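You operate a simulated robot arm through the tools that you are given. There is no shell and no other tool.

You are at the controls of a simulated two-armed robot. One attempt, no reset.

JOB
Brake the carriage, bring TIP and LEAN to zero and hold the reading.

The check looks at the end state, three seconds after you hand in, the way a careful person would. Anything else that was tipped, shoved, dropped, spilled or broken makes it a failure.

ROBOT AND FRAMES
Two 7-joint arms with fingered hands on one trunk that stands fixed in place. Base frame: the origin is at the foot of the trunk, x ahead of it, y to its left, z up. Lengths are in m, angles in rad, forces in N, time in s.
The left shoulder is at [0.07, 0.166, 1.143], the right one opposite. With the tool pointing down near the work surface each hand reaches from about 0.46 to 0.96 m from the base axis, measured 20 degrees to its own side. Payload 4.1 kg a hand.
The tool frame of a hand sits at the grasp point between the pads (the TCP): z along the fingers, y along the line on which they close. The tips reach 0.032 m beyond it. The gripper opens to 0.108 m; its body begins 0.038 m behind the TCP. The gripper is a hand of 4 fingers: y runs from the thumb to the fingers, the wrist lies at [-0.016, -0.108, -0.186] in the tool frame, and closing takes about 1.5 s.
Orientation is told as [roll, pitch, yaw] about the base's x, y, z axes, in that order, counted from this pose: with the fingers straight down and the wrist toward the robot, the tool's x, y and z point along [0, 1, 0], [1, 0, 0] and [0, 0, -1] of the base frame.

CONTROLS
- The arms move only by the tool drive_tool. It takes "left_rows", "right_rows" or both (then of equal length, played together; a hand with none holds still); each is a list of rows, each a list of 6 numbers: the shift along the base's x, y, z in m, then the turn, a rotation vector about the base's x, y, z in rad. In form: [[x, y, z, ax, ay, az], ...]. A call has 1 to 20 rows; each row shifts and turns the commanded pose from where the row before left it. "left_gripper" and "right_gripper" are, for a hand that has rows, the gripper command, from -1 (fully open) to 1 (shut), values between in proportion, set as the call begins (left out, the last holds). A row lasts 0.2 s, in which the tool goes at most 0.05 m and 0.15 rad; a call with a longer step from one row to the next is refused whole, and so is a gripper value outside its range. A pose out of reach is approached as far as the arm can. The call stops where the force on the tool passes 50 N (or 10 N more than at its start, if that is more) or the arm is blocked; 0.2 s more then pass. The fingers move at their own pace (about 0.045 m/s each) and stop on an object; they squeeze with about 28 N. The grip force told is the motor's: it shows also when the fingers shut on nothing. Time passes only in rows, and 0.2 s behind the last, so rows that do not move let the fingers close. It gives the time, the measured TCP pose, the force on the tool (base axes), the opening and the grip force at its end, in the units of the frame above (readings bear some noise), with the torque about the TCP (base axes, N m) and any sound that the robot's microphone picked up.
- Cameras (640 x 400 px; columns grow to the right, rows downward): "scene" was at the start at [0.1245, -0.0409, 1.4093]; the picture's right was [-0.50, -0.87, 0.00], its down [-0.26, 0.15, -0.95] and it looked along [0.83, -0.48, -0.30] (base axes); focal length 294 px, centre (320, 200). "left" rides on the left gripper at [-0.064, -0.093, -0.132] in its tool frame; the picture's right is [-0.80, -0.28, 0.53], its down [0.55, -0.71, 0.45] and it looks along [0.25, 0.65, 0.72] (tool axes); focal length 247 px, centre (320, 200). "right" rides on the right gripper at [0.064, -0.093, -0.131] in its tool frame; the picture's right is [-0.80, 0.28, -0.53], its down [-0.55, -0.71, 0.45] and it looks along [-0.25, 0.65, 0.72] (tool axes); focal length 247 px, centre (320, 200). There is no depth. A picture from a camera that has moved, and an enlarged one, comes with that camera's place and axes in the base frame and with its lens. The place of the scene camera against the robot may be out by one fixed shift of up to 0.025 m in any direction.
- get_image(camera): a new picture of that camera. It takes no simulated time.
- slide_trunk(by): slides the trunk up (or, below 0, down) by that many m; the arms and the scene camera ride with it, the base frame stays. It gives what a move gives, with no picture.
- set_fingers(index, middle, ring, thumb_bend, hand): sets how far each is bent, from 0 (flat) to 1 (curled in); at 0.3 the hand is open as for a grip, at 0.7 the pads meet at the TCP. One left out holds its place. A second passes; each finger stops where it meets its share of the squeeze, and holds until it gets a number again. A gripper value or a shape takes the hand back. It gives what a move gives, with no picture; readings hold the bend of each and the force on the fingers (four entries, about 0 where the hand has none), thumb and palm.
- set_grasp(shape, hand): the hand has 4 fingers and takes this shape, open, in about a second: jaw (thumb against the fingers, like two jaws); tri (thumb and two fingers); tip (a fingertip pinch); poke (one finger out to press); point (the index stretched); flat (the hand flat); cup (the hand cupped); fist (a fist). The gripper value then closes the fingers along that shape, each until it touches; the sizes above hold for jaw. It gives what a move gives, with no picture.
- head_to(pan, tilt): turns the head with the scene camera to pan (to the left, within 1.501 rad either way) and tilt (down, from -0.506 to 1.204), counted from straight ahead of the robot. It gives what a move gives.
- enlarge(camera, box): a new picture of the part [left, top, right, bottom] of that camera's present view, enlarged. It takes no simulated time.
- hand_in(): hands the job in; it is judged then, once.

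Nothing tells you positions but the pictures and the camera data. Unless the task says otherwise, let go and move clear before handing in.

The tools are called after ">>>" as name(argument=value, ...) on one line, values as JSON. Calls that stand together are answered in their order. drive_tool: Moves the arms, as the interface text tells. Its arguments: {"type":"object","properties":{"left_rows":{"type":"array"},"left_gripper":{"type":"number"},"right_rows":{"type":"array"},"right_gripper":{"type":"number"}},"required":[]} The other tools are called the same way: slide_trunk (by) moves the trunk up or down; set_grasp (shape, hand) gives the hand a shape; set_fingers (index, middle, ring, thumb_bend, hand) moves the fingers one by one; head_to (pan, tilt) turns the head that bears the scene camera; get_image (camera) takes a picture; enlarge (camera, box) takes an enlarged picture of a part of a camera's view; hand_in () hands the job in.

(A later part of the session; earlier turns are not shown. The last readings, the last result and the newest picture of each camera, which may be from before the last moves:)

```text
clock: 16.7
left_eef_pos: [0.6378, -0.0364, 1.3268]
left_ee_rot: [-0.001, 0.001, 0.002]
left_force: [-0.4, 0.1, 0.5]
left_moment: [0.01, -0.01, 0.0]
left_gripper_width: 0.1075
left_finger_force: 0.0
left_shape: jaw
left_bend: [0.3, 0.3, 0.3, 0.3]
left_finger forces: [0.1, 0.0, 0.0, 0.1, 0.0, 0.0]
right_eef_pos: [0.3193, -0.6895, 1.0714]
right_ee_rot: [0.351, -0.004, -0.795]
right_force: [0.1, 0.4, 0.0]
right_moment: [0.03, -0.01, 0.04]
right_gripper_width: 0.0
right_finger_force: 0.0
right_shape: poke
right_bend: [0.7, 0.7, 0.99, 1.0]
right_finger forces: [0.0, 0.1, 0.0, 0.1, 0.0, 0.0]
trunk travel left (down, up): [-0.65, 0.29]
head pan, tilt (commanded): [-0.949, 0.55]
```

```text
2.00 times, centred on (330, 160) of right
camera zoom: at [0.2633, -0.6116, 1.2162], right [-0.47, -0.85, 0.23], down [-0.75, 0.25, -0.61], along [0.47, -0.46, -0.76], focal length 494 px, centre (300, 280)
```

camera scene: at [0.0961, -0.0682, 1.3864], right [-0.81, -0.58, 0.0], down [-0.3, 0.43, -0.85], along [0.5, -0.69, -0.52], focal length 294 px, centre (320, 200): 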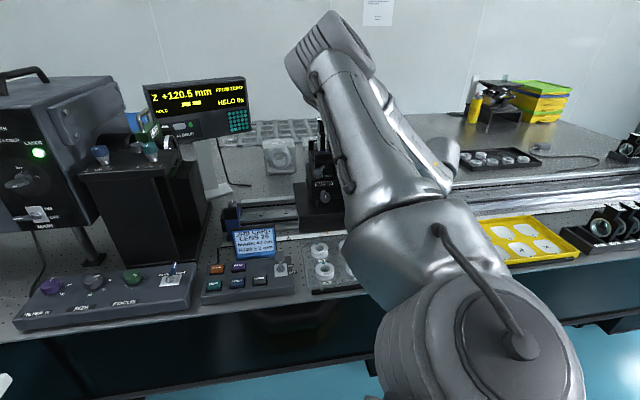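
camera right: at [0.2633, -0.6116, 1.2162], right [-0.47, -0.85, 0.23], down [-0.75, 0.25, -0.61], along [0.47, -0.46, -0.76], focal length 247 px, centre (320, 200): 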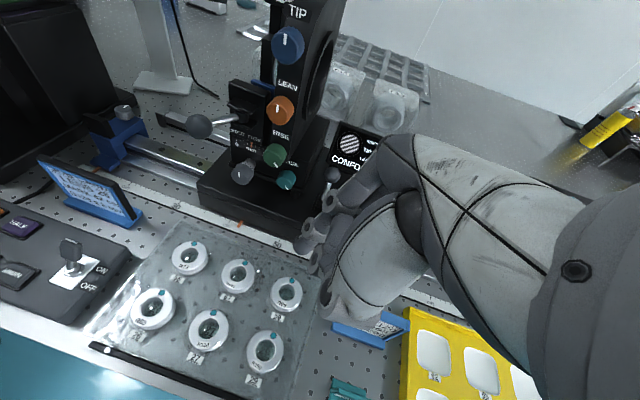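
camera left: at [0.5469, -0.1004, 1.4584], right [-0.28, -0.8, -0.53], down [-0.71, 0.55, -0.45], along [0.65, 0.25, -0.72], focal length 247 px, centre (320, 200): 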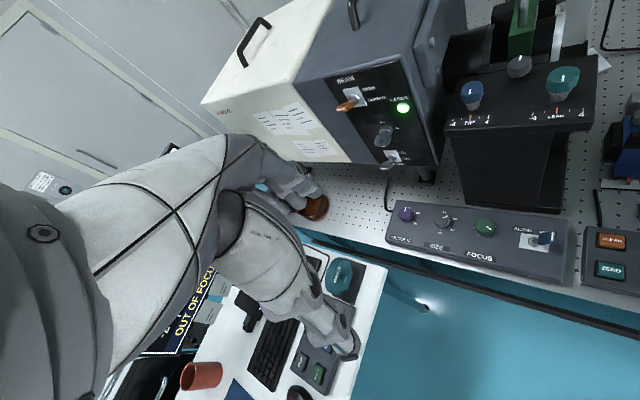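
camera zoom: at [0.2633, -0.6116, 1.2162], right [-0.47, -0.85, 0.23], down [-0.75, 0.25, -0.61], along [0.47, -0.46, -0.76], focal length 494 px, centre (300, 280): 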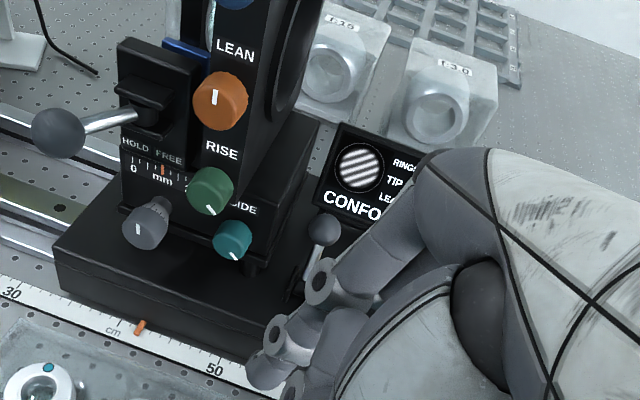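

The lever now leans away (HOLD side). I'll go to the earlier viewing pose to confirm the brake lamp and displays.

>>> drive_tool(right_rows=[[-0.033, -0.016, 0.043, -0.0817, 0.0833, 0], [-0.033, -0.016, 0.043, -0.0817, 0.0833, 0], [-0.033, -0.016, 0.043, -0.0817, 0.0833, 0]])

>>> enlarge(camera="right", box=[180, 80, 310, 220])

>>> get_image(camera="scene")

>>> enlarge(camera="scene", box=[130, 70, 260, 150])

```text
refused: row 1 steps farther than a row can; nothing moved
```

```text
2.86 times, centred on (245, 150) of right
camera zoom: at [0.2633, -0.6116, 1.2162], right [-0.47, -0.85, 0.23], down [-0.75, 0.25, -0.61], along [0.47, -0.46, -0.76], focal length 706 px, centre (534, 343)
```

zoom: 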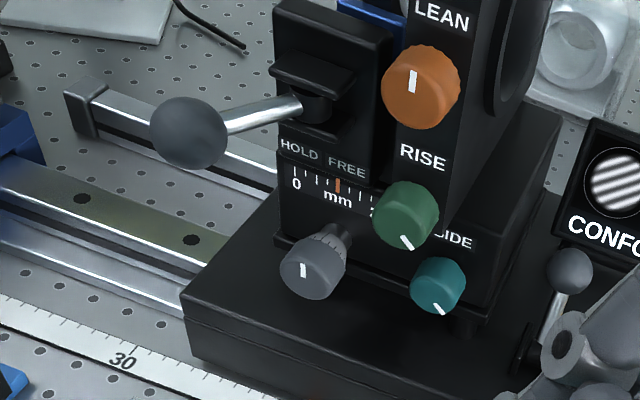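

```text
taken
camera scene: at [0.0945, -0.0674, 1.3865], right [-0.81, -0.58, 0.0], down [-0.3, 0.42, -0.85], along [0.5, -0.69, -0.52], focal length 294 px, centre (320, 200)
```

scene: 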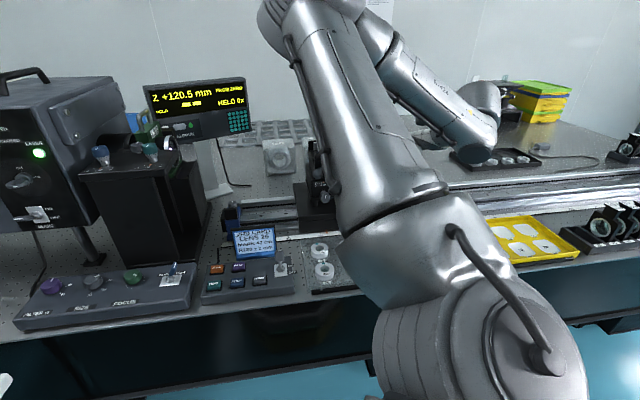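

```text
4.92 times, centred on (195, 110) of scene
camera zoom: at [0.0945, -0.0674, 1.3865], right [-0.81, -0.58, 0.0], down [-0.3, 0.42, -0.85], along [0.5, -0.69, -0.52], focal length 1447 px, centre (935, 643)
```

zoom: 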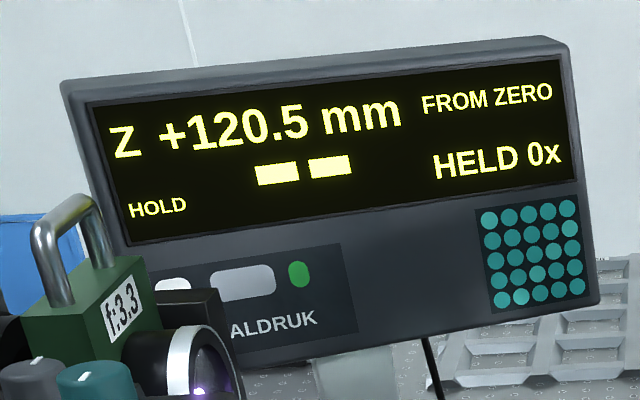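

Z is still +120.5 mm, so the carriage did not shift. Now move to the viewing pose with smaller steps.

>>> drive_tool(right_rows=[[-0.025, -0.013, 0.032, -0.0613, 0.0625, 0], [-0.025, -0.013, 0.032, -0.0613, 0.0625, 0], [-0.025, -0.013, 0.032, -0.0613, 0.0625, 0], [-0.025, -0.013, 0.032, -0.0613, 0.0625, 0]])

>>> enlarge(camera="right", box=[180, 80, 310, 220])

>>> get_image(camera="right")

```text
clock: 17.7
left_eef_pos: [0.6372, -0.0367, 1.3276]
left_ee_rot: [-0.001, -0.002, 0.002]
left_force: [0.0, -0.8, 0.5]
left_moment: [0.0, 0.02, 0.02]
left_gripper_width: 0.1075
left_finger_force: 0.0
left_shape: jaw
left_bend: [0.3, 0.3, 0.3, 0.3]
left_finger forces: [0.0, 0.1, 0.0, 0.0, 0.0, 0.1]
right_eef_pos: [0.2178, -0.7432, 1.1995]
right_ee_rot: [0.0, -0.007, -0.796]
right_force: [0.4, -0.9, 0.4]
right_moment: [0.0, 0.01, 0.07]
right_gripper_width: 0.0
right_finger_force: 0.0
right_shape: poke
right_bend: [0.7, 0.7, 0.99, 1.0]
right_finger forces: [0.1, 0.0, 0.0, 0.1, 0.0, 0.0]
trunk travel left (down, up): [-0.65, 0.29]
head pan, tilt (commanded): [-0.949, 0.55]
```

```text
2.86 times, centred on (245, 150) of right
camera zoom: at [0.1983, -0.6303, 1.3298], right [-0.37, -0.76, 0.53], down [-0.88, 0.12, -0.45], along [0.28, -0.64, -0.71], focal length 706 px, centre (534, 343)
```

zoom: 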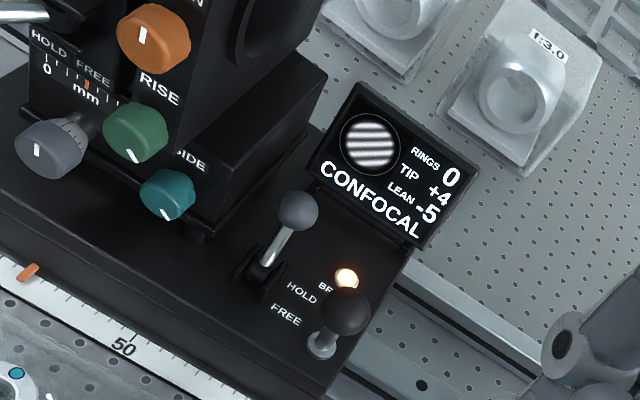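

```text
taken
camera right: at [0.1983, -0.6303, 1.3298], right [-0.37, -0.76, 0.53], down [-0.88, 0.12, -0.45], along [0.28, -0.64, -0.71], focal length 247 px, centre (320, 200)
```

right: 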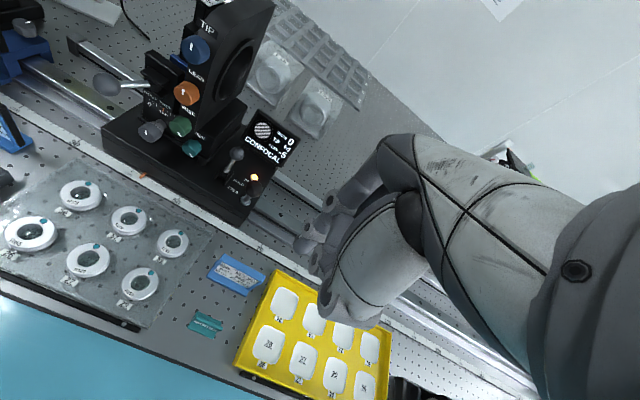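

The BRAKE lamp is lit, lever on HOLD, Z unchanged. Next: TIP and LEAN knobs on the mount face, axis along the bench normal. I'll pitch the right hand so the fingers point along the normal, in free space in front of the carriage.

>>> set_grasp(shape="jaw", hand="right")

>>> drive_tool(right_rows=[[0.0147, 0.0103, 0, -0.102, -0.1, 0], [0.0147, 0.0103, 0, -0.102, -0.1, 0], [0.0147, 0.0103, 0, -0.102, -0.1, 0], [0.0147, 0.0103, 0, -0.102, -0.1, 0], [0.0147, 0.0103, 0, -0.102, -0.1, 0], [0.0147, 0.0103, 0, -0.102, -0.1, 0], [0.0147, 0.0103, 0, -0.102, -0.1, 0], [0.0147, 0.0103, 0, -0.102, -0.1, 0], [0.0147, 0.0103, 0, -0.102, -0.1, 0], [0.0147, 0.0103, 0, -0.102, -0.1, 0], [0.0147, 0.0103, 0, -0.102, -0.1, 0]])

>>> get_image(camera="right")

>>> get_image(camera="scene")

```text
clock: 18.6
left_eef_pos: [0.6377, -0.0378, 1.326]
left_ee_rot: [0.0, 0.0, 0.002]
left_force: [-0.2, 1.0, -0.1]
left_moment: [-0.01, -0.01, -0.03]
left_gripper_width: 0.1074
left_finger_force: 0.0
left_shape: jaw
left_bend: [0.3, 0.3, 0.3, 0.3]
left_finger forces: [0.0, 0.1, 0.1, 0.0, 0.1, 0.1]
right_eef_pos: [0.2199, -0.743, 1.1979]
right_ee_rot: [0.001, -0.005, -0.793]
right_force: [1.0, -0.7, -0.3]
right_moment: [0.01, 0.01, -0.01]
right_gripper_width: 0.1077
right_finger_force: 0.2
right_shape: jaw
right_bend: [0.3, 0.3, 0.3, 0.3]
right_finger forces: [0.1, 0.0, 0.0, 0.0, 0.1, 0.0]
trunk travel left (down, up): [-0.65, 0.29]
head pan, tilt (commanded): [-0.949, 0.55]
```

```text
clock: 21.0
left_eef_pos: [0.6349, -0.0398, 1.3284]
left_ee_rot: [0.001, -0.001, 0.002]
left_force: [0.5, -0.1, -0.5]
left_moment: [-0.02, -0.01, 0.01]
left_gripper_width: 0.1076
left_finger_force: 0.1
left_shape: jaw
left_bend: [0.3, 0.3, 0.3, 0.3]
left_finger forces: [0.0, 0.1, 0.0, 0.0, 0.0, 0.0]
right_eef_pos: [0.3909, -0.6413, 1.2043]
right_ee_rot: [0.026, -1.528, -0.824]
right_force: [-1.0, -0.6, 0.2]
right_moment: [0.02, 0.02, 0.01]
right_gripper_width: 0.1078
right_finger_force: 0.1
right_shape: jaw
right_bend: [0.3, 0.3, 0.3, 0.3]
right_finger forces: [0.0, 0.0, 0.0, 0.0, 0.0, 0.0]
right hand out of reach, approached as far as the arm can: row 11
trunk travel left (down, up): [-0.65, 0.29]
head pan, tilt (commanded): [-0.949, 0.55]
```

```text
taken
camera right: at [0.3407, -0.4991, 1.1176], right [-0.93, -0.19, 0.3], down [-0.1, -0.68, -0.72], along [0.34, -0.71, 0.62], focal length 247 px, centre (320, 200)
```

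right: 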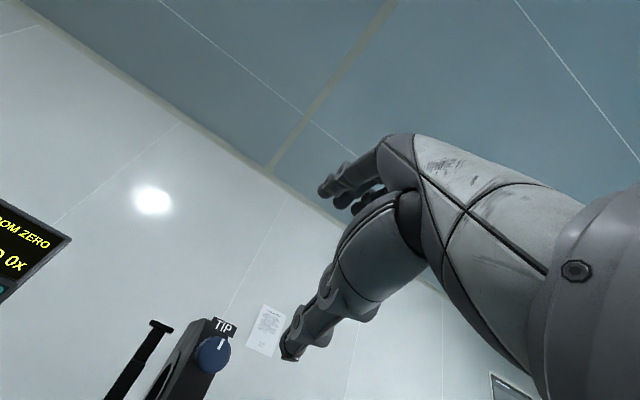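

```text
taken
camera scene: at [0.093, -0.0694, 1.3867], right [-0.81, -0.58, 0.0], down [-0.3, 0.43, -0.85], along [0.5, -0.69, -0.52], focal length 294 px, centre (320, 200)
```

scene: 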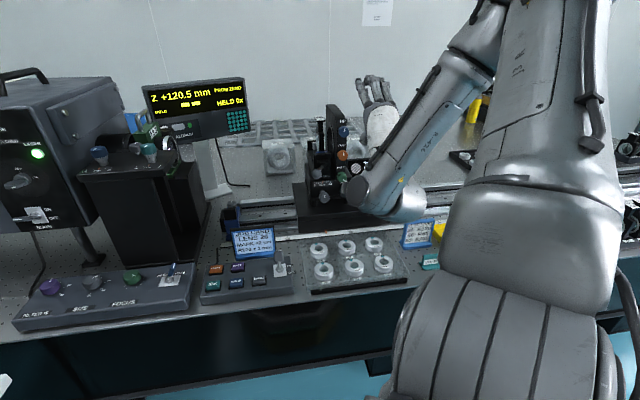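

The elbow has swung out to the right so the scene camera now sees the carriage. The y-up roll is at the limit of reach, so I'll roll the hand about the normal and see how the arm copes.

>>> drive_tool(right_rows=[[0, 0, 0, 0.098, -0.1, 0], [0, 0, 0, 0.098, -0.1, 0], [0, 0, 0, 0.098, -0.1, 0], [0, 0, 0, 0.098, -0.1, 0], [0, 0, 0, 0.098, -0.1, 0], [0, 0, 0, 0.098, -0.1, 0]])

>>> get_image(camera="scene")

>>> get_image(camera="right")

```text
clock: 22.4
left_eef_pos: [0.6392, -0.0356, 1.3278]
left_ee_rot: [-0.001, -0.001, 0.002]
left_force: [0.7, -0.5, 0.9]
left_moment: [0.0, 0.01, 0.0]
left_gripper_width: 0.1074
left_finger_force: 0.0
left_shape: jaw
left_bend: [0.3, 0.3, 0.3, 0.3]
left_finger forces: [0.0, 0.0, 0.1, 0.0, 0.0, 0.1]
right_eef_pos: [0.3932, -0.653, 1.1803]
right_ee_rot: [0.921, -1.487, -1.709]
right_force: [-0.7, -0.4, -0.3]
right_moment: [0.01, 0.03, -0.01]
right_gripper_width: 0.1079
right_finger_force: 0.3
right_shape: jaw
right_bend: [0.3, 0.3, 0.3, 0.3]
right_finger forces: [0.1, 0.0, 0.1, 0.1, 0.0, 0.0]
right hand out of reach, approached as far as the arm can: row 1, 2, 3, 4, 5, 6
trunk travel left (down, up): [-0.65, 0.29]
head pan, tilt (commanded): [-0.949, 0.55]
```

```text
taken
camera scene: at [0.0957, -0.0656, 1.3866], right [-0.81, -0.58, 0.0], down [-0.3, 0.42, -0.85], along [0.5, -0.69, -0.52], focal length 294 px, centre (320, 200)
```

scene: 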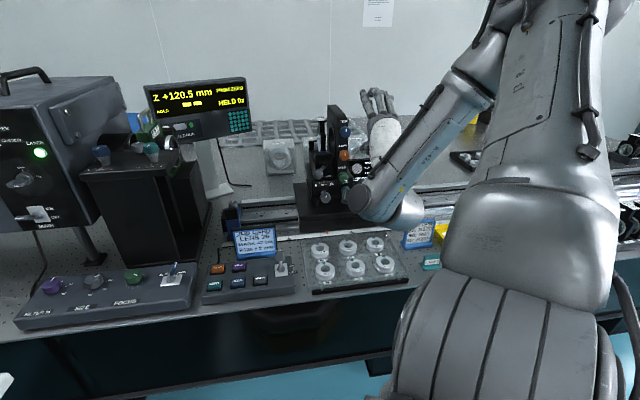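

```text
taken
camera right: at [0.3459, -0.5062, 1.0983], right [-0.94, -0.21, 0.26], down [-0.07, -0.64, -0.76], along [0.32, -0.74, 0.59], focal length 247 px, centre (320, 200)
```

right: 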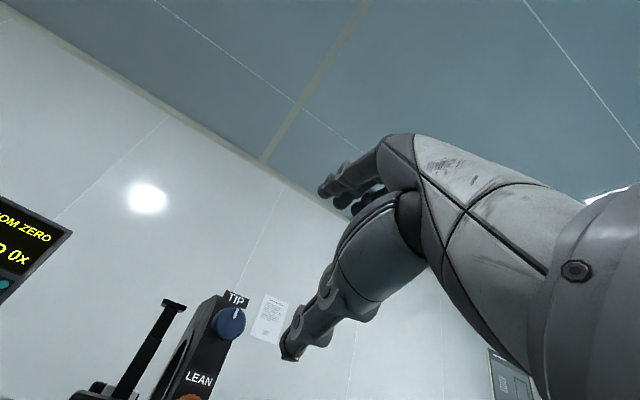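

Positive roll is blocked by a joint limit. I'll undo it and roll the other way (fingers toward the left).

>>> drive_tool(right_rows=[[0, 0, 0, -0.098, 0.1, 0], [0, 0, 0, -0.098, 0.1, 0], [0, 0, 0, -0.098, 0.1, 0], [0, 0, 0, -0.098, 0.1, 0], [0, 0, 0, -0.098, 0.1, 0], [0, 0, 0, -0.098, 0.1, 0], [0, 0, 0, -0.098, 0.1, 0], [0, 0, 0, -0.098, 0.1, 0], [0, 0, 0, -0.098, 0.1, 0], [0, 0, 0, -0.098, 0.1, 0], [0, 0, 0, -0.098, 0.1, 0], [0, 0, 0, -0.098, 0.1, 0]])

>>> get_image(camera="scene")

>>> get_image(camera="right")

```text
clock: 25.0
left_eef_pos: [0.6393, -0.0379, 1.3265]
left_ee_rot: [-0.002, 0.001, 0.002]
left_force: [0.5, -0.9, 0.9]
left_moment: [0.0, 0.0, 0.0]
left_gripper_width: 0.1075
left_finger_force: 0.1
left_shape: jaw
left_bend: [0.3, 0.3, 0.3, 0.3]
left_finger forces: [0.0, 0.0, 0.0, 0.0, 0.0, 0.0]
right_eef_pos: [0.3933, -0.6531, 1.1793]
right_ee_rot: [-1.568, 0.046, 0.723]
right_force: [0.0, 0.2, -0.5]
right_moment: [0.03, 0.02, -0.01]
right_gripper_width: 0.1079
right_finger_force: 0.0
right_shape: jaw
right_bend: [0.3, 0.3, 0.3, 0.3]
right_finger forces: [0.0, 0.0, 0.0, 0.0, 0.0, 0.1]
trunk travel left (down, up): [-0.65, 0.29]
head pan, tilt (commanded): [-0.949, 0.55]
```

```text
taken
camera scene: at [0.0967, -0.067, 1.3864], right [-0.81, -0.58, 0.0], down [-0.3, 0.42, -0.85], along [0.5, -0.69, -0.52], focal length 294 px, centre (320, 200)
```

scene: 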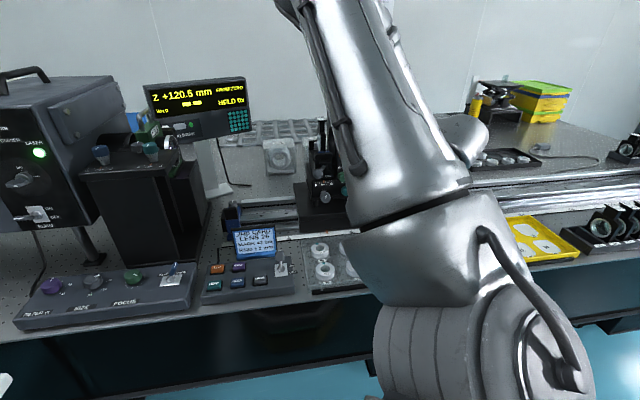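

```text
taken
camera right: at [0.2335, -0.6174, 1.1195], right [-0.11, 0.61, 0.79], down [-0.21, -0.79, 0.58], along [0.97, -0.1, 0.22], focal length 247 px, centre (320, 200)
```

right: 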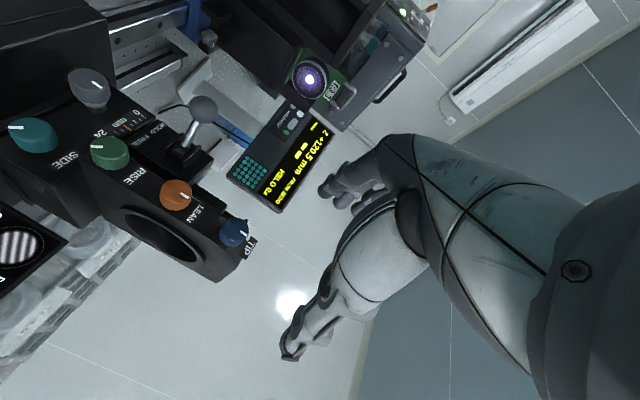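

Rolling this way works: fingers now point roughly along the normal with the hand's closing axis horizontal. Let me look closely at the knobs from here.

>>> enlarge(camera="right", box=[0, 50, 280, 290])

>>> enlarge(camera="scene", box=[280, 90, 400, 220])

```text
1.67 times, centred on (140, 170) of right
camera zoom: at [0.2335, -0.6174, 1.1195], right [-0.11, 0.61, 0.79], down [-0.21, -0.79, 0.58], along [0.97, -0.1, 0.22], focal length 412 px, centre (620, 250)
```

zoom: 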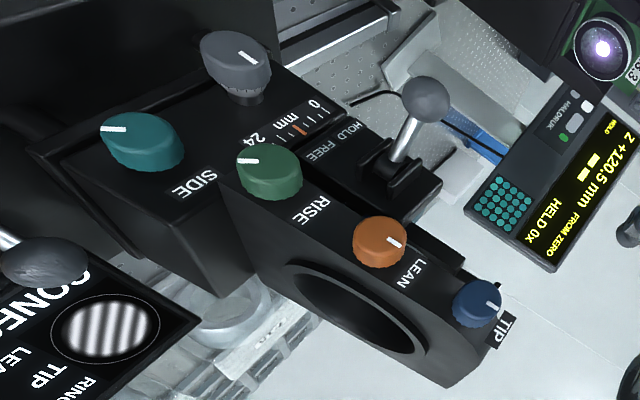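

```text
3.08 times, centred on (340, 155) of scene
camera zoom: at [0.0967, -0.067, 1.3864], right [-0.81, -0.58, 0.0], down [-0.3, 0.42, -0.85], along [0.5, -0.69, -0.52], focal length 904 px, centre (258, 338)
```

zoom: 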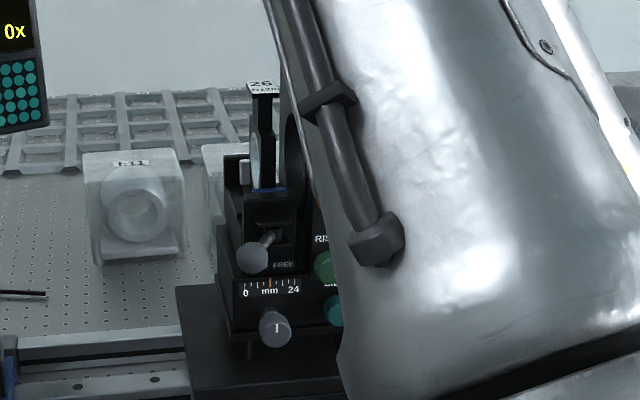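

The knob fronts are at about n-plane 0.85 (TIP ≈ [0.482, -0.719, 1.13], LEAN ≈ [0.482, -0.72, 1.063]). I'll straighten the tool axis to the normal and roll a bit further to test range and see if the carriage display comes into the right camera's view.

>>> drive_tool(right_rows=[[0, 0, 0, -0.098, 0.1, 0.053], [0, 0, 0, -0.098, 0.1, 0], [0, 0, 0, -0.098, 0.1, 0], [0, 0, 0, -0.098, 0.1, 0], [0, 0, 0, -0.098, 0.1, 0]])

>>> get_image(camera="right")

>>> get_image(camera="scene")

```text
clock: 26.2
left_eef_pos: [0.6393, -0.0367, 1.3274]
left_ee_rot: [-0.001, 0.003, 0.002]
left_force: [0.3, 0.8, -0.2]
left_moment: [-0.01, 0.02, 0.0]
left_gripper_width: 0.1076
left_finger_force: 0.1
left_shape: jaw
left_bend: [0.3, 0.3, 0.3, 0.3]
left_finger forces: [0.0, 0.0, 0.0, 0.1, 0.1, 0.0]
right_eef_pos: [0.3922, -0.6533, 1.1805]
right_ee_rot: [-1.571, 0.744, 0.775]
right_force: [1.2, -0.7, -0.4]
right_moment: [0.0, -0.02, -0.01]
right_gripper_width: 0.1078
right_finger_force: 0.0
right_shape: jaw
right_bend: [0.3, 0.3, 0.3, 0.3]
right_finger forces: [0.1, 0.1, 0.0, 0.0, 0.0, 0.0]
trunk travel left (down, up): [-0.65, 0.29]
head pan, tilt (commanded): [-0.949, 0.55]
```

```text
taken
camera right: at [0.2199, -0.6376, 1.1949], right [0.16, 0.9, 0.4], down [0.21, -0.42, 0.88], along [0.96, -0.06, -0.26], focal length 247 px, centre (320, 200)
```

right: 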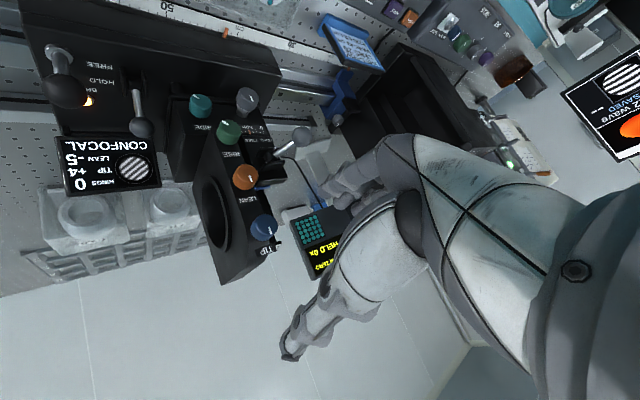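

```text
taken
camera scene: at [0.0966, -0.067, 1.3864], right [-0.81, -0.58, 0.0], down [-0.3, 0.42, -0.85], along [0.5, -0.69, -0.52], focal length 294 px, centre (320, 200)
```

scene: 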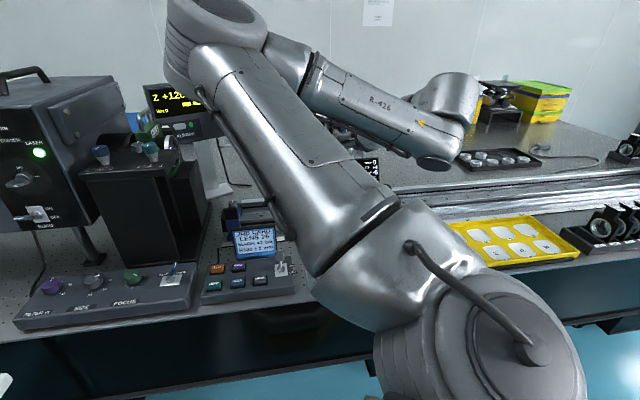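

Now the right camera sees the knobs, the carriage display and the lit BRAKE lamp. I'll try the "tri" shape and look at the finger layout before approaching TIP.

>>> set_grasp(shape="tri", hand="right")

>>> enlarge(camera="right", box=[220, 120, 480, 380])

```text
clock: 27.1
left_eef_pos: [0.637, -0.0374, 1.3271]
left_ee_rot: [0.0, -0.001, 0.002]
left_force: [-0.4, 0.2, 0.8]
left_moment: [0.01, 0.0, 0.0]
left_gripper_width: 0.1078
left_finger_force: 0.1
left_shape: jaw
left_bend: [0.3, 0.3, 0.3, 0.3]
left_finger forces: [0.0, 0.1, 0.0, 0.1, 0.1, 0.1]
right_eef_pos: [0.3916, -0.6545, 1.1794]
right_ee_rot: [-1.57, 0.742, 0.774]
right_force: [0.2, 0.4, 0.3]
right_moment: [0.0, 0.0, -0.02]
right_gripper_width: 0.1079
right_finger_force: 0.2
right_shape: tri
right_bend: [0.3, 0.3, 0.99, 0.3]
right_finger forces: [0.0, 0.0, 0.0, 0.1, 0.0, 0.1]
trunk travel left (down, up): [-0.65, 0.29]
head pan, tilt (commanded): [-0.949, 0.55]
```

```text
1.54 times, centred on (350, 250) of right
camera zoom: at [0.2195, -0.6381, 1.1944], right [0.16, 0.9, 0.4], down [0.21, -0.42, 0.88], along [0.97, -0.06, -0.25], focal length 380 px, centre (274, 123)
```

zoom: 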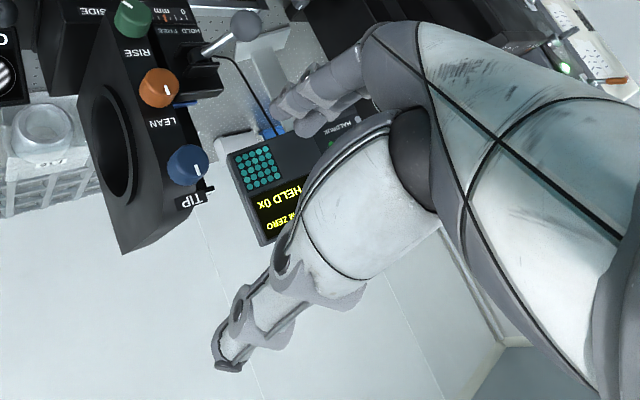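

I'll try a simpler two-point pinch: index and ring curled away, middle finger against thumb, and look at it.

>>> set_fingers(hand="right", index=1.0, middle=0.42, ring=1.0, thumb_bend=0.42)

>>> enlarge(camera="right", box=[220, 120, 480, 380])

>>> get_image(camera="left")

```text
clock: 28.1
left_eef_pos: [0.6372, -0.0374, 1.3268]
left_ee_rot: [-0.001, 0.0, 0.001]
left_force: [0.4, 0.1, -0.2]
left_moment: [0.01, 0.0, 0.04]
left_gripper_width: 0.1079
left_finger_force: 0.1
left_shape: jaw
left_bend: [0.3, 0.3, 0.3, 0.3]
left_finger forces: [0.1, 0.0, 0.0, 0.0, 0.0, 0.0]
right_eef_pos: [0.3913, -0.6534, 1.1798]
right_ee_rot: [-1.57, 0.742, 0.774]
right_force: [-0.1, 0.0, -1.2]
right_moment: [-0.03, -0.02, -0.01]
right_gripper_width: 0.0649
right_finger_force: 0.0
right_shape: fingers
right_bend: [1.0, 0.42, 1.0, 0.42]
right_finger forces: [0.1, 0.0, 0.0, 0.0, 0.1, 0.0]
trunk travel left (down, up): [-0.65, 0.29]
head pan, tilt (commanded): [-0.949, 0.55]
```

```text
1.54 times, centred on (350, 250) of right
camera zoom: at [0.2195, -0.6381, 1.1945], right [0.16, 0.9, 0.4], down [0.21, -0.42, 0.88], along [0.97, -0.06, -0.26], focal length 380 px, centre (274, 123)
```

zoom: 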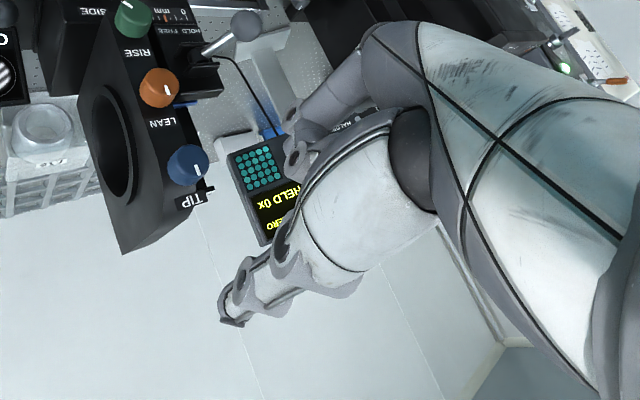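

```text
taken
camera left: at [0.5454, -0.102, 1.459], right [-0.28, -0.8, -0.53], down [-0.71, 0.55, -0.45], along [0.65, 0.25, -0.72], focal length 247 px, centre (320, 200)
```

left: 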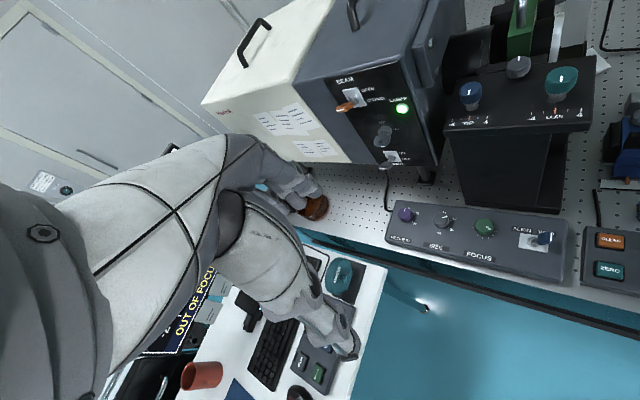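

Pinch opening is about 6.5 cm. I'll roll back slightly (so knuckles keep clear of LEAN) and move to a stand-off in front of the TIP knob.

>>> drive_tool(right_rows=[[0.0182, -0.01, -0.0166, 0.091, -0.093, 0], [0.0182, -0.01, -0.0166, 0.091, -0.093, 0], [0.0182, -0.01, -0.0166, 0.091, -0.093, 0]])

>>> get_image(camera="right")

>>> enlarge(camera="right", box=[180, 120, 420, 340])

>>> get_image(camera="scene")

```text
clock: 28.9
left_eef_pos: [0.6381, -0.0387, 1.3269]
left_ee_rot: [0.001, -0.001, 0.002]
left_force: [-0.9, -0.4, -0.4]
left_moment: [0.01, 0.01, -0.02]
left_gripper_width: 0.1076
left_finger_force: 0.1
left_shape: jaw
left_bend: [0.3, 0.3, 0.3, 0.3]
left_finger forces: [0.0, 0.1, 0.0, 0.1, 0.0, 0.0]
right_eef_pos: [0.4461, -0.6861, 1.1294]
right_ee_rot: [-1.572, 0.349, 0.776]
right_force: [1.1, -0.4, 1.0]
right_moment: [0.02, -0.01, 0.04]
right_gripper_width: 0.0645
right_finger_force: 0.0
right_shape: fingers
right_bend: [1.0, 0.42, 1.0, 0.42]
right_finger forces: [0.0, 0.1, 0.0, 0.0, 0.0, 0.1]
trunk travel left (down, up): [-0.65, 0.29]
head pan, tilt (commanded): [-0.949, 0.55]
```

```text
taken
camera right: at [0.2756, -0.6676, 1.0994], right [0.01, 0.76, 0.65], down [-0.03, -0.65, 0.76], along [1.0, -0.03, 0.01], focal length 247 px, centre (320, 200)
```

right: 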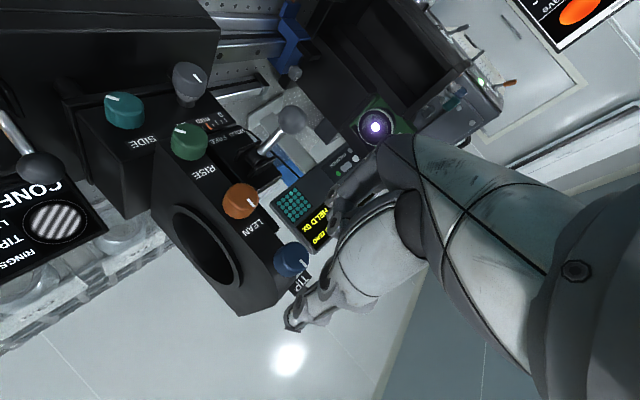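

```text
1.82 times, centred on (300, 230) of right
camera zoom: at [0.2756, -0.6676, 1.0994], right [0.01, 0.76, 0.65], down [-0.03, -0.65, 0.76], along [1.0, -0.03, 0.01], focal length 449 px, centre (356, 146)
```

zoom: 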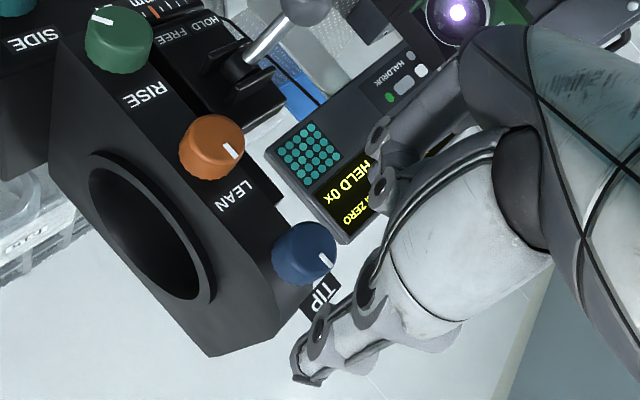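

```text
taken
camera scene: at [0.0961, -0.0685, 1.3864], right [-0.81, -0.58, 0.0], down [-0.3, 0.43, -0.85], along [0.5, -0.69, -0.52], focal length 294 px, centre (320, 200)
```

scene: 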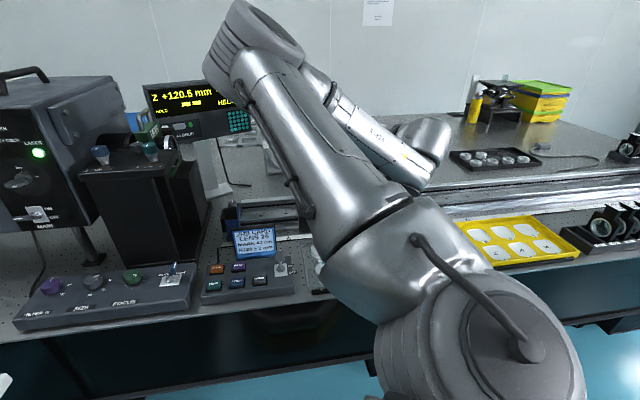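

>>> enlarge(camera="right", box=[250, 220, 340, 340])

>>> enlarge(camera="right", box=[0, 120, 110, 290])

```text
3.33 times, centred on (295, 280) of right
camera zoom: at [0.2756, -0.6676, 1.0994], right [0.01, 0.76, 0.65], down [-0.03, -0.65, 0.76], along [1.0, -0.03, 0.01], focal length 823 px, centre (403, -67)
```

zoom: 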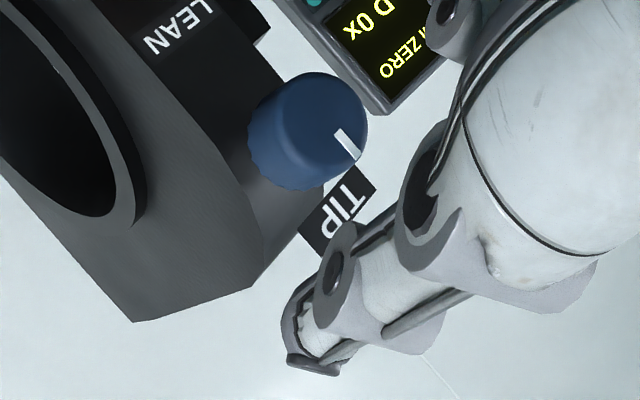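

```text
2.35 times, centred on (55, 205) of right
camera zoom: at [0.2756, -0.6676, 1.0994], right [0.01, 0.76, 0.65], down [-0.03, -0.65, 0.76], along [1.0, -0.03, 0.01], focal length 581 px, centre (944, 188)
```

zoom: 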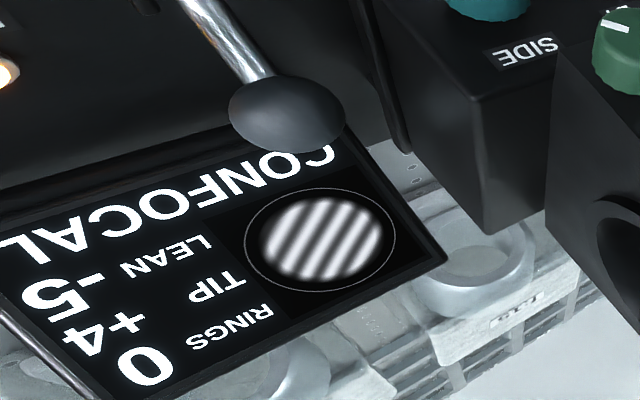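

The display reads fine from here (TIP +4, LEAN -5). The TIP knob centre is about 5 mm lower than my axis, so I'll lower by 5 mm and advance ~3 cm so that the tips straddle the knob.

>>> drive_tool(right_rows=[[0.0007, 0.0007, -0.005, 0, 0, 0], [0.0042, -0.00428, 0, 0, 0, 0], [0.0042, -0.00428, 0, 0, 0, 0], [0.0042, -0.00428, 0, 0, 0, 0], [0.0042, -0.00428, 0, 0, 0, 0]])

>>> get_image(camera="right")

>>> enlarge(camera="right", box=[230, 160, 380, 340])

```text
clock: 30.1
left_eef_pos: [0.6391, -0.0373, 1.3274]
left_ee_rot: [0.0, 0.0, 0.001]
left_force: [0.1, 0.7, 0.4]
left_moment: [0.03, 0.0, -0.02]
left_gripper_width: 0.1077
left_finger_force: 0.0
left_shape: jaw
left_bend: [0.3, 0.3, 0.3, 0.3]
left_finger forces: [0.0, 0.0, 0.0, 0.0, 0.0, 0.0]
right_eef_pos: [0.4633, -0.7005, 1.1251]
right_ee_rot: [-1.572, 0.352, 0.777]
right_force: [-0.4, -0.4, 0.3]
right_moment: [-0.01, -0.01, -0.01]
right_gripper_width: 0.0649
right_finger_force: 0.1
right_shape: fingers
right_bend: [1.0, 0.42, 1.0, 0.42]
right_finger forces: [0.0, 0.0, 0.0, 0.0, 0.0, 0.0]
trunk travel left (down, up): [-0.65, 0.29]
head pan, tilt (commanded): [-0.949, 0.55]
```

```text
taken
camera right: at [0.2938, -0.6827, 1.095], right [0.01, 0.76, 0.65], down [-0.02, -0.65, 0.76], along [1.0, -0.03, 0.01], focal length 247 px, centre (320, 200)
```

right: 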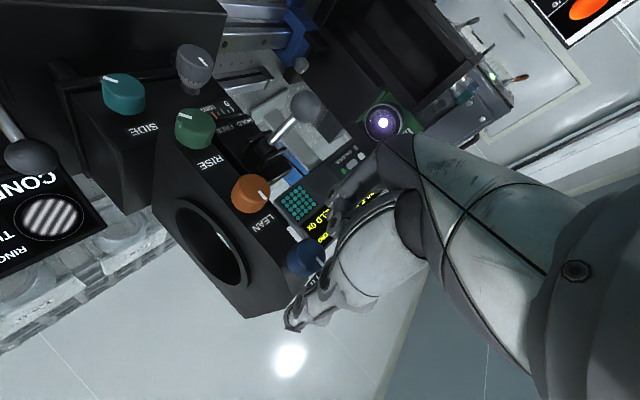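

```text
2.22 times, centred on (305, 250) of right
camera zoom: at [0.2938, -0.6827, 1.095], right [0.01, 0.76, 0.65], down [-0.02, -0.65, 0.76], along [1.0, -0.03, 0.01], focal length 549 px, centre (353, 89)
```

zoom: 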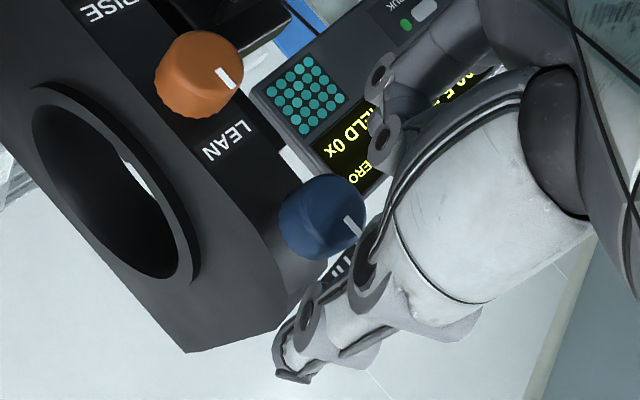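

Aligned well. A final small advance, then close the thumb and middle finger on the knob.

>>> drive_tool(right_rows=[[0.0035, -0.00357, 0, 0, 0, 0], [0.0021, -0.0021, 0, 0, 0, 0]])

>>> set_fingers(hand="right", middle=0.7, thumb_bend=0.7)

>>> enlarge(camera="right", box=[230, 160, 380, 340])

>>> enlarge(camera="right", box=[0, 120, 110, 290])

```text
clock: 30.7
left_eef_pos: [0.6383, -0.0372, 1.3273]
left_ee_rot: [-0.001, 0.0, 0.002]
left_force: [-0.4, -0.5, -0.7]
left_moment: [0.01, -0.03, 0.01]
left_gripper_width: 0.1077
left_finger_force: 0.0
left_shape: jaw
left_bend: [0.3, 0.3, 0.3, 0.3]
left_finger forces: [0.0, 0.0, 0.0, 0.1, 0.1, 0.0]
right_eef_pos: [0.4693, -0.7064, 1.1244]
right_ee_rot: [-1.571, 0.35, 0.775]
right_force: [0.2, -0.2, -0.9]
right_moment: [0.02, -0.03, -0.01]
right_gripper_width: 0.0648
right_finger_force: 0.1
right_shape: fingers
right_bend: [1.0, 0.42, 1.0, 0.42]
right_finger forces: [0.1, 0.0, 0.1, 0.0, 0.0, 0.1]
trunk travel left (down, up): [-0.65, 0.29]
head pan, tilt (commanded): [-0.949, 0.55]
```

```text
clock: 31.7
left_eef_pos: [0.6387, -0.0383, 1.327]
left_ee_rot: [-0.001, 0.0, 0.002]
left_force: [-0.5, -0.4, 0.5]
left_moment: [0.01, 0.02, 0.01]
left_gripper_width: 0.1076
left_finger_force: 0.1
left_shape: jaw
left_bend: [0.3, 0.3, 0.3, 0.3]
left_finger forces: [0.0, 0.1, 0.0, 0.0, 0.0, 0.0]
right_eef_pos: [0.4695, -0.7055, 1.1238]
right_ee_rot: [-1.572, 0.351, 0.775]
right_force: [0.0, -1.5, 1.9]
right_moment: [-0.03, -0.04, -0.01]
right_gripper_width: 0.0549
right_finger_force: 6.1
right_shape: fingers
right_bend: [1.0, 0.65, 1.0, 0.63]
right_finger forces: [0.1, 5.4, 0.0, 0.0, 7.0, 0.0]
trunk travel left (down, up): [-0.65, 0.29]
head pan, tilt (commanded): [-0.949, 0.55]
```

```text
2.22 times, centred on (305, 250) of right
camera zoom: at [0.2995, -0.688, 1.0952], right [0.01, 0.76, 0.65], down [-0.03, -0.65, 0.76], along [1.0, -0.03, 0.01], focal length 549 px, centre (353, 89)
```

zoom: 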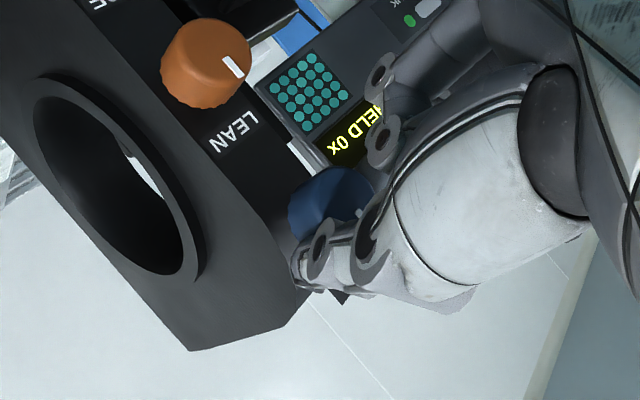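

```text
2.35 times, centred on (55, 205) of right
camera zoom: at [0.2995, -0.688, 1.0952], right [0.01, 0.76, 0.65], down [-0.03, -0.65, 0.76], along [1.0, -0.03, 0.01], focal length 581 px, centre (944, 188)
```

zoom: 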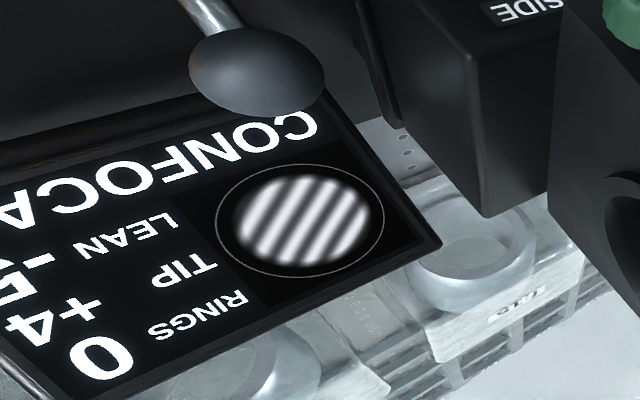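

The knob is pinched (5–7 N). I'll turn counter-clockwise (as seen from the front) by 0.2 rad as a test and read the display.

>>> drive_tool(right_rows=[[0, 0, 0, -0.07, 0.0714, 0], [0, 0, 0, -0.07, 0.0714, 0], [0, 0, 0, 0, 0, 0]])

>>> enlarge(camera="right", box=[0, 100, 180, 270])

>>> enlarge(camera="right", box=[230, 160, 380, 340])

```text
clock: 32.5
left_eef_pos: [0.6373, -0.0376, 1.3267]
left_ee_rot: [-0.001, 0.0, 0.002]
left_force: [0.0, 0.7, -0.1]
left_moment: [0.0, -0.02, -0.02]
left_gripper_width: 0.1077
left_finger_force: 0.2
left_shape: jaw
left_bend: [0.3, 0.3, 0.3, 0.3]
left_finger forces: [0.0, 0.0, 0.0, 0.0, 0.1, 0.0]
right_eef_pos: [0.47, -0.7059, 1.125]
right_ee_rot: [-1.569, 0.551, 0.774]
right_force: [-1.8, 0.5, 0.2]
right_moment: [-0.01, -0.02, 0.0]
right_gripper_width: 0.0544
right_finger_force: 6.4
right_shape: fingers
right_bend: [1.0, 0.65, 1.0, 0.63]
right_finger forces: [0.0, 5.8, 0.1, 0.0, 6.6, 0.0]
trunk travel left (down, up): [-0.65, 0.29]
head pan, tilt (commanded): [-0.949, 0.55]
```

```text
2.35 times, centred on (90, 185) of right
camera zoom: at [0.297, -0.6907, 1.1181], right [0.1, 0.84, 0.53], down [0.09, -0.54, 0.84], along [0.99, -0.03, -0.13], focal length 581 px, centre (861, 235)
```

zoom: 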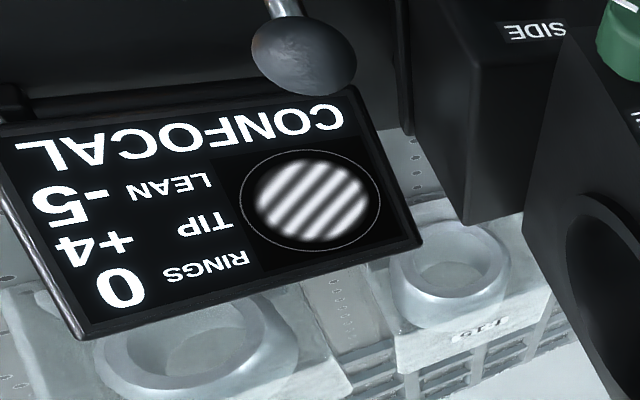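

```text
2.22 times, centred on (305, 250) of right
camera zoom: at [0.297, -0.6907, 1.1181], right [0.1, 0.84, 0.53], down [0.09, -0.54, 0.84], along [0.99, -0.03, -0.13], focal length 549 px, centre (353, 89)
```

zoom: 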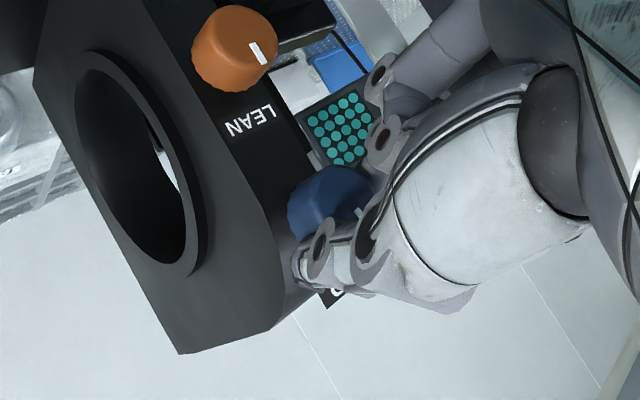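

>>> drive_tool(right_rows=[[0, 0, 0, -0.07, 0.0714, 0], [0, 0, 0, -0.07, 0.0714, 0], [0, 0, 0, -0.07, 0.0714, 0], [0, 0, 0, 0, 0, 0]])

>>> get_image(camera="right")

>>> enlarge(camera="right", box=[20, 80, 200, 250])

>>> enlarge(camera="right", box=[230, 160, 380, 340])

```text
clock: 33.5
left_eef_pos: [0.6374, -0.0371, 1.3276]
left_ee_rot: [-0.002, 0.001, 0.002]
left_force: [0.6, -0.6, 0.0]
left_moment: [0.03, -0.03, 0.01]
left_gripper_width: 0.1078
left_finger_force: 0.0
left_shape: jaw
left_bend: [0.3, 0.3, 0.3, 0.3]
left_finger forces: [0.1, 0.1, 0.0, 0.0, 0.1, 0.0]
right_eef_pos: [0.4698, -0.705, 1.1245]
right_ee_rot: [-1.572, 0.851, 0.775]
right_force: [-0.3, 0.4, 1.3]
right_moment: [0.03, 0.03, 0.0]
right_gripper_width: 0.0546
right_finger_force: 5.7
right_shape: fingers
right_bend: [1.0, 0.65, 1.0, 0.64]
right_finger forces: [0.0, 5.8, 0.0, 0.1, 6.3, 0.1]
trunk travel left (down, up): [-0.65, 0.29]
head pan, tilt (commanded): [-0.949, 0.55]
```

```text
taken
camera right: at [0.2992, -0.6886, 1.1521], right [0.19, 0.93, 0.31], down [0.28, -0.35, 0.89], along [0.94, -0.08, -0.32], focal length 247 px, centre (320, 200)
```

right: 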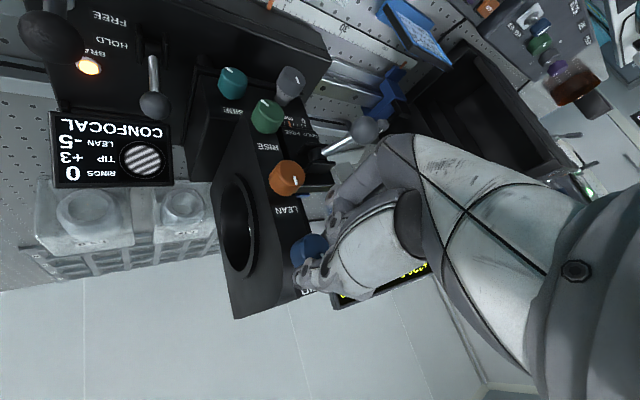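

```text
2.35 times, centred on (110, 165) of right
camera zoom: at [0.2992, -0.6886, 1.1521], right [0.19, 0.93, 0.31], down [0.28, -0.35, 0.89], along [0.94, -0.08, -0.32], focal length 581 px, centre (814, 282)
```

zoom: 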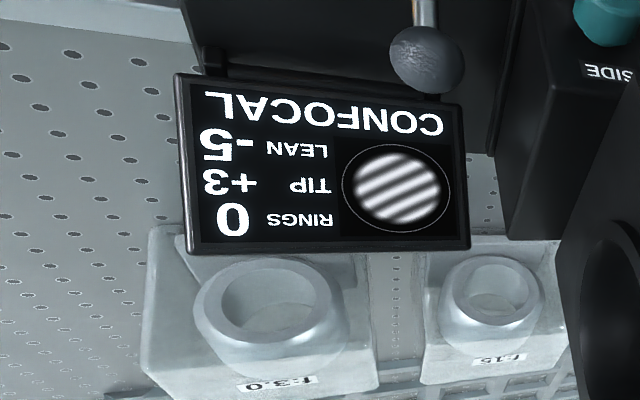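

```text
2.22 times, centred on (305, 250) of right
camera zoom: at [0.2992, -0.6886, 1.1521], right [0.19, 0.93, 0.31], down [0.28, -0.35, 0.89], along [0.94, -0.08, -0.32], focal length 549 px, centre (353, 89)
```

zoom: 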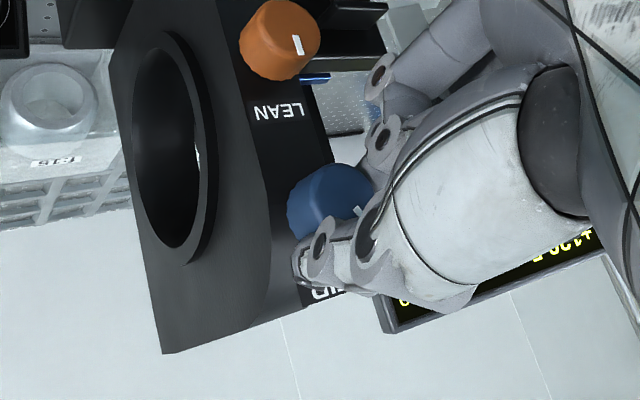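

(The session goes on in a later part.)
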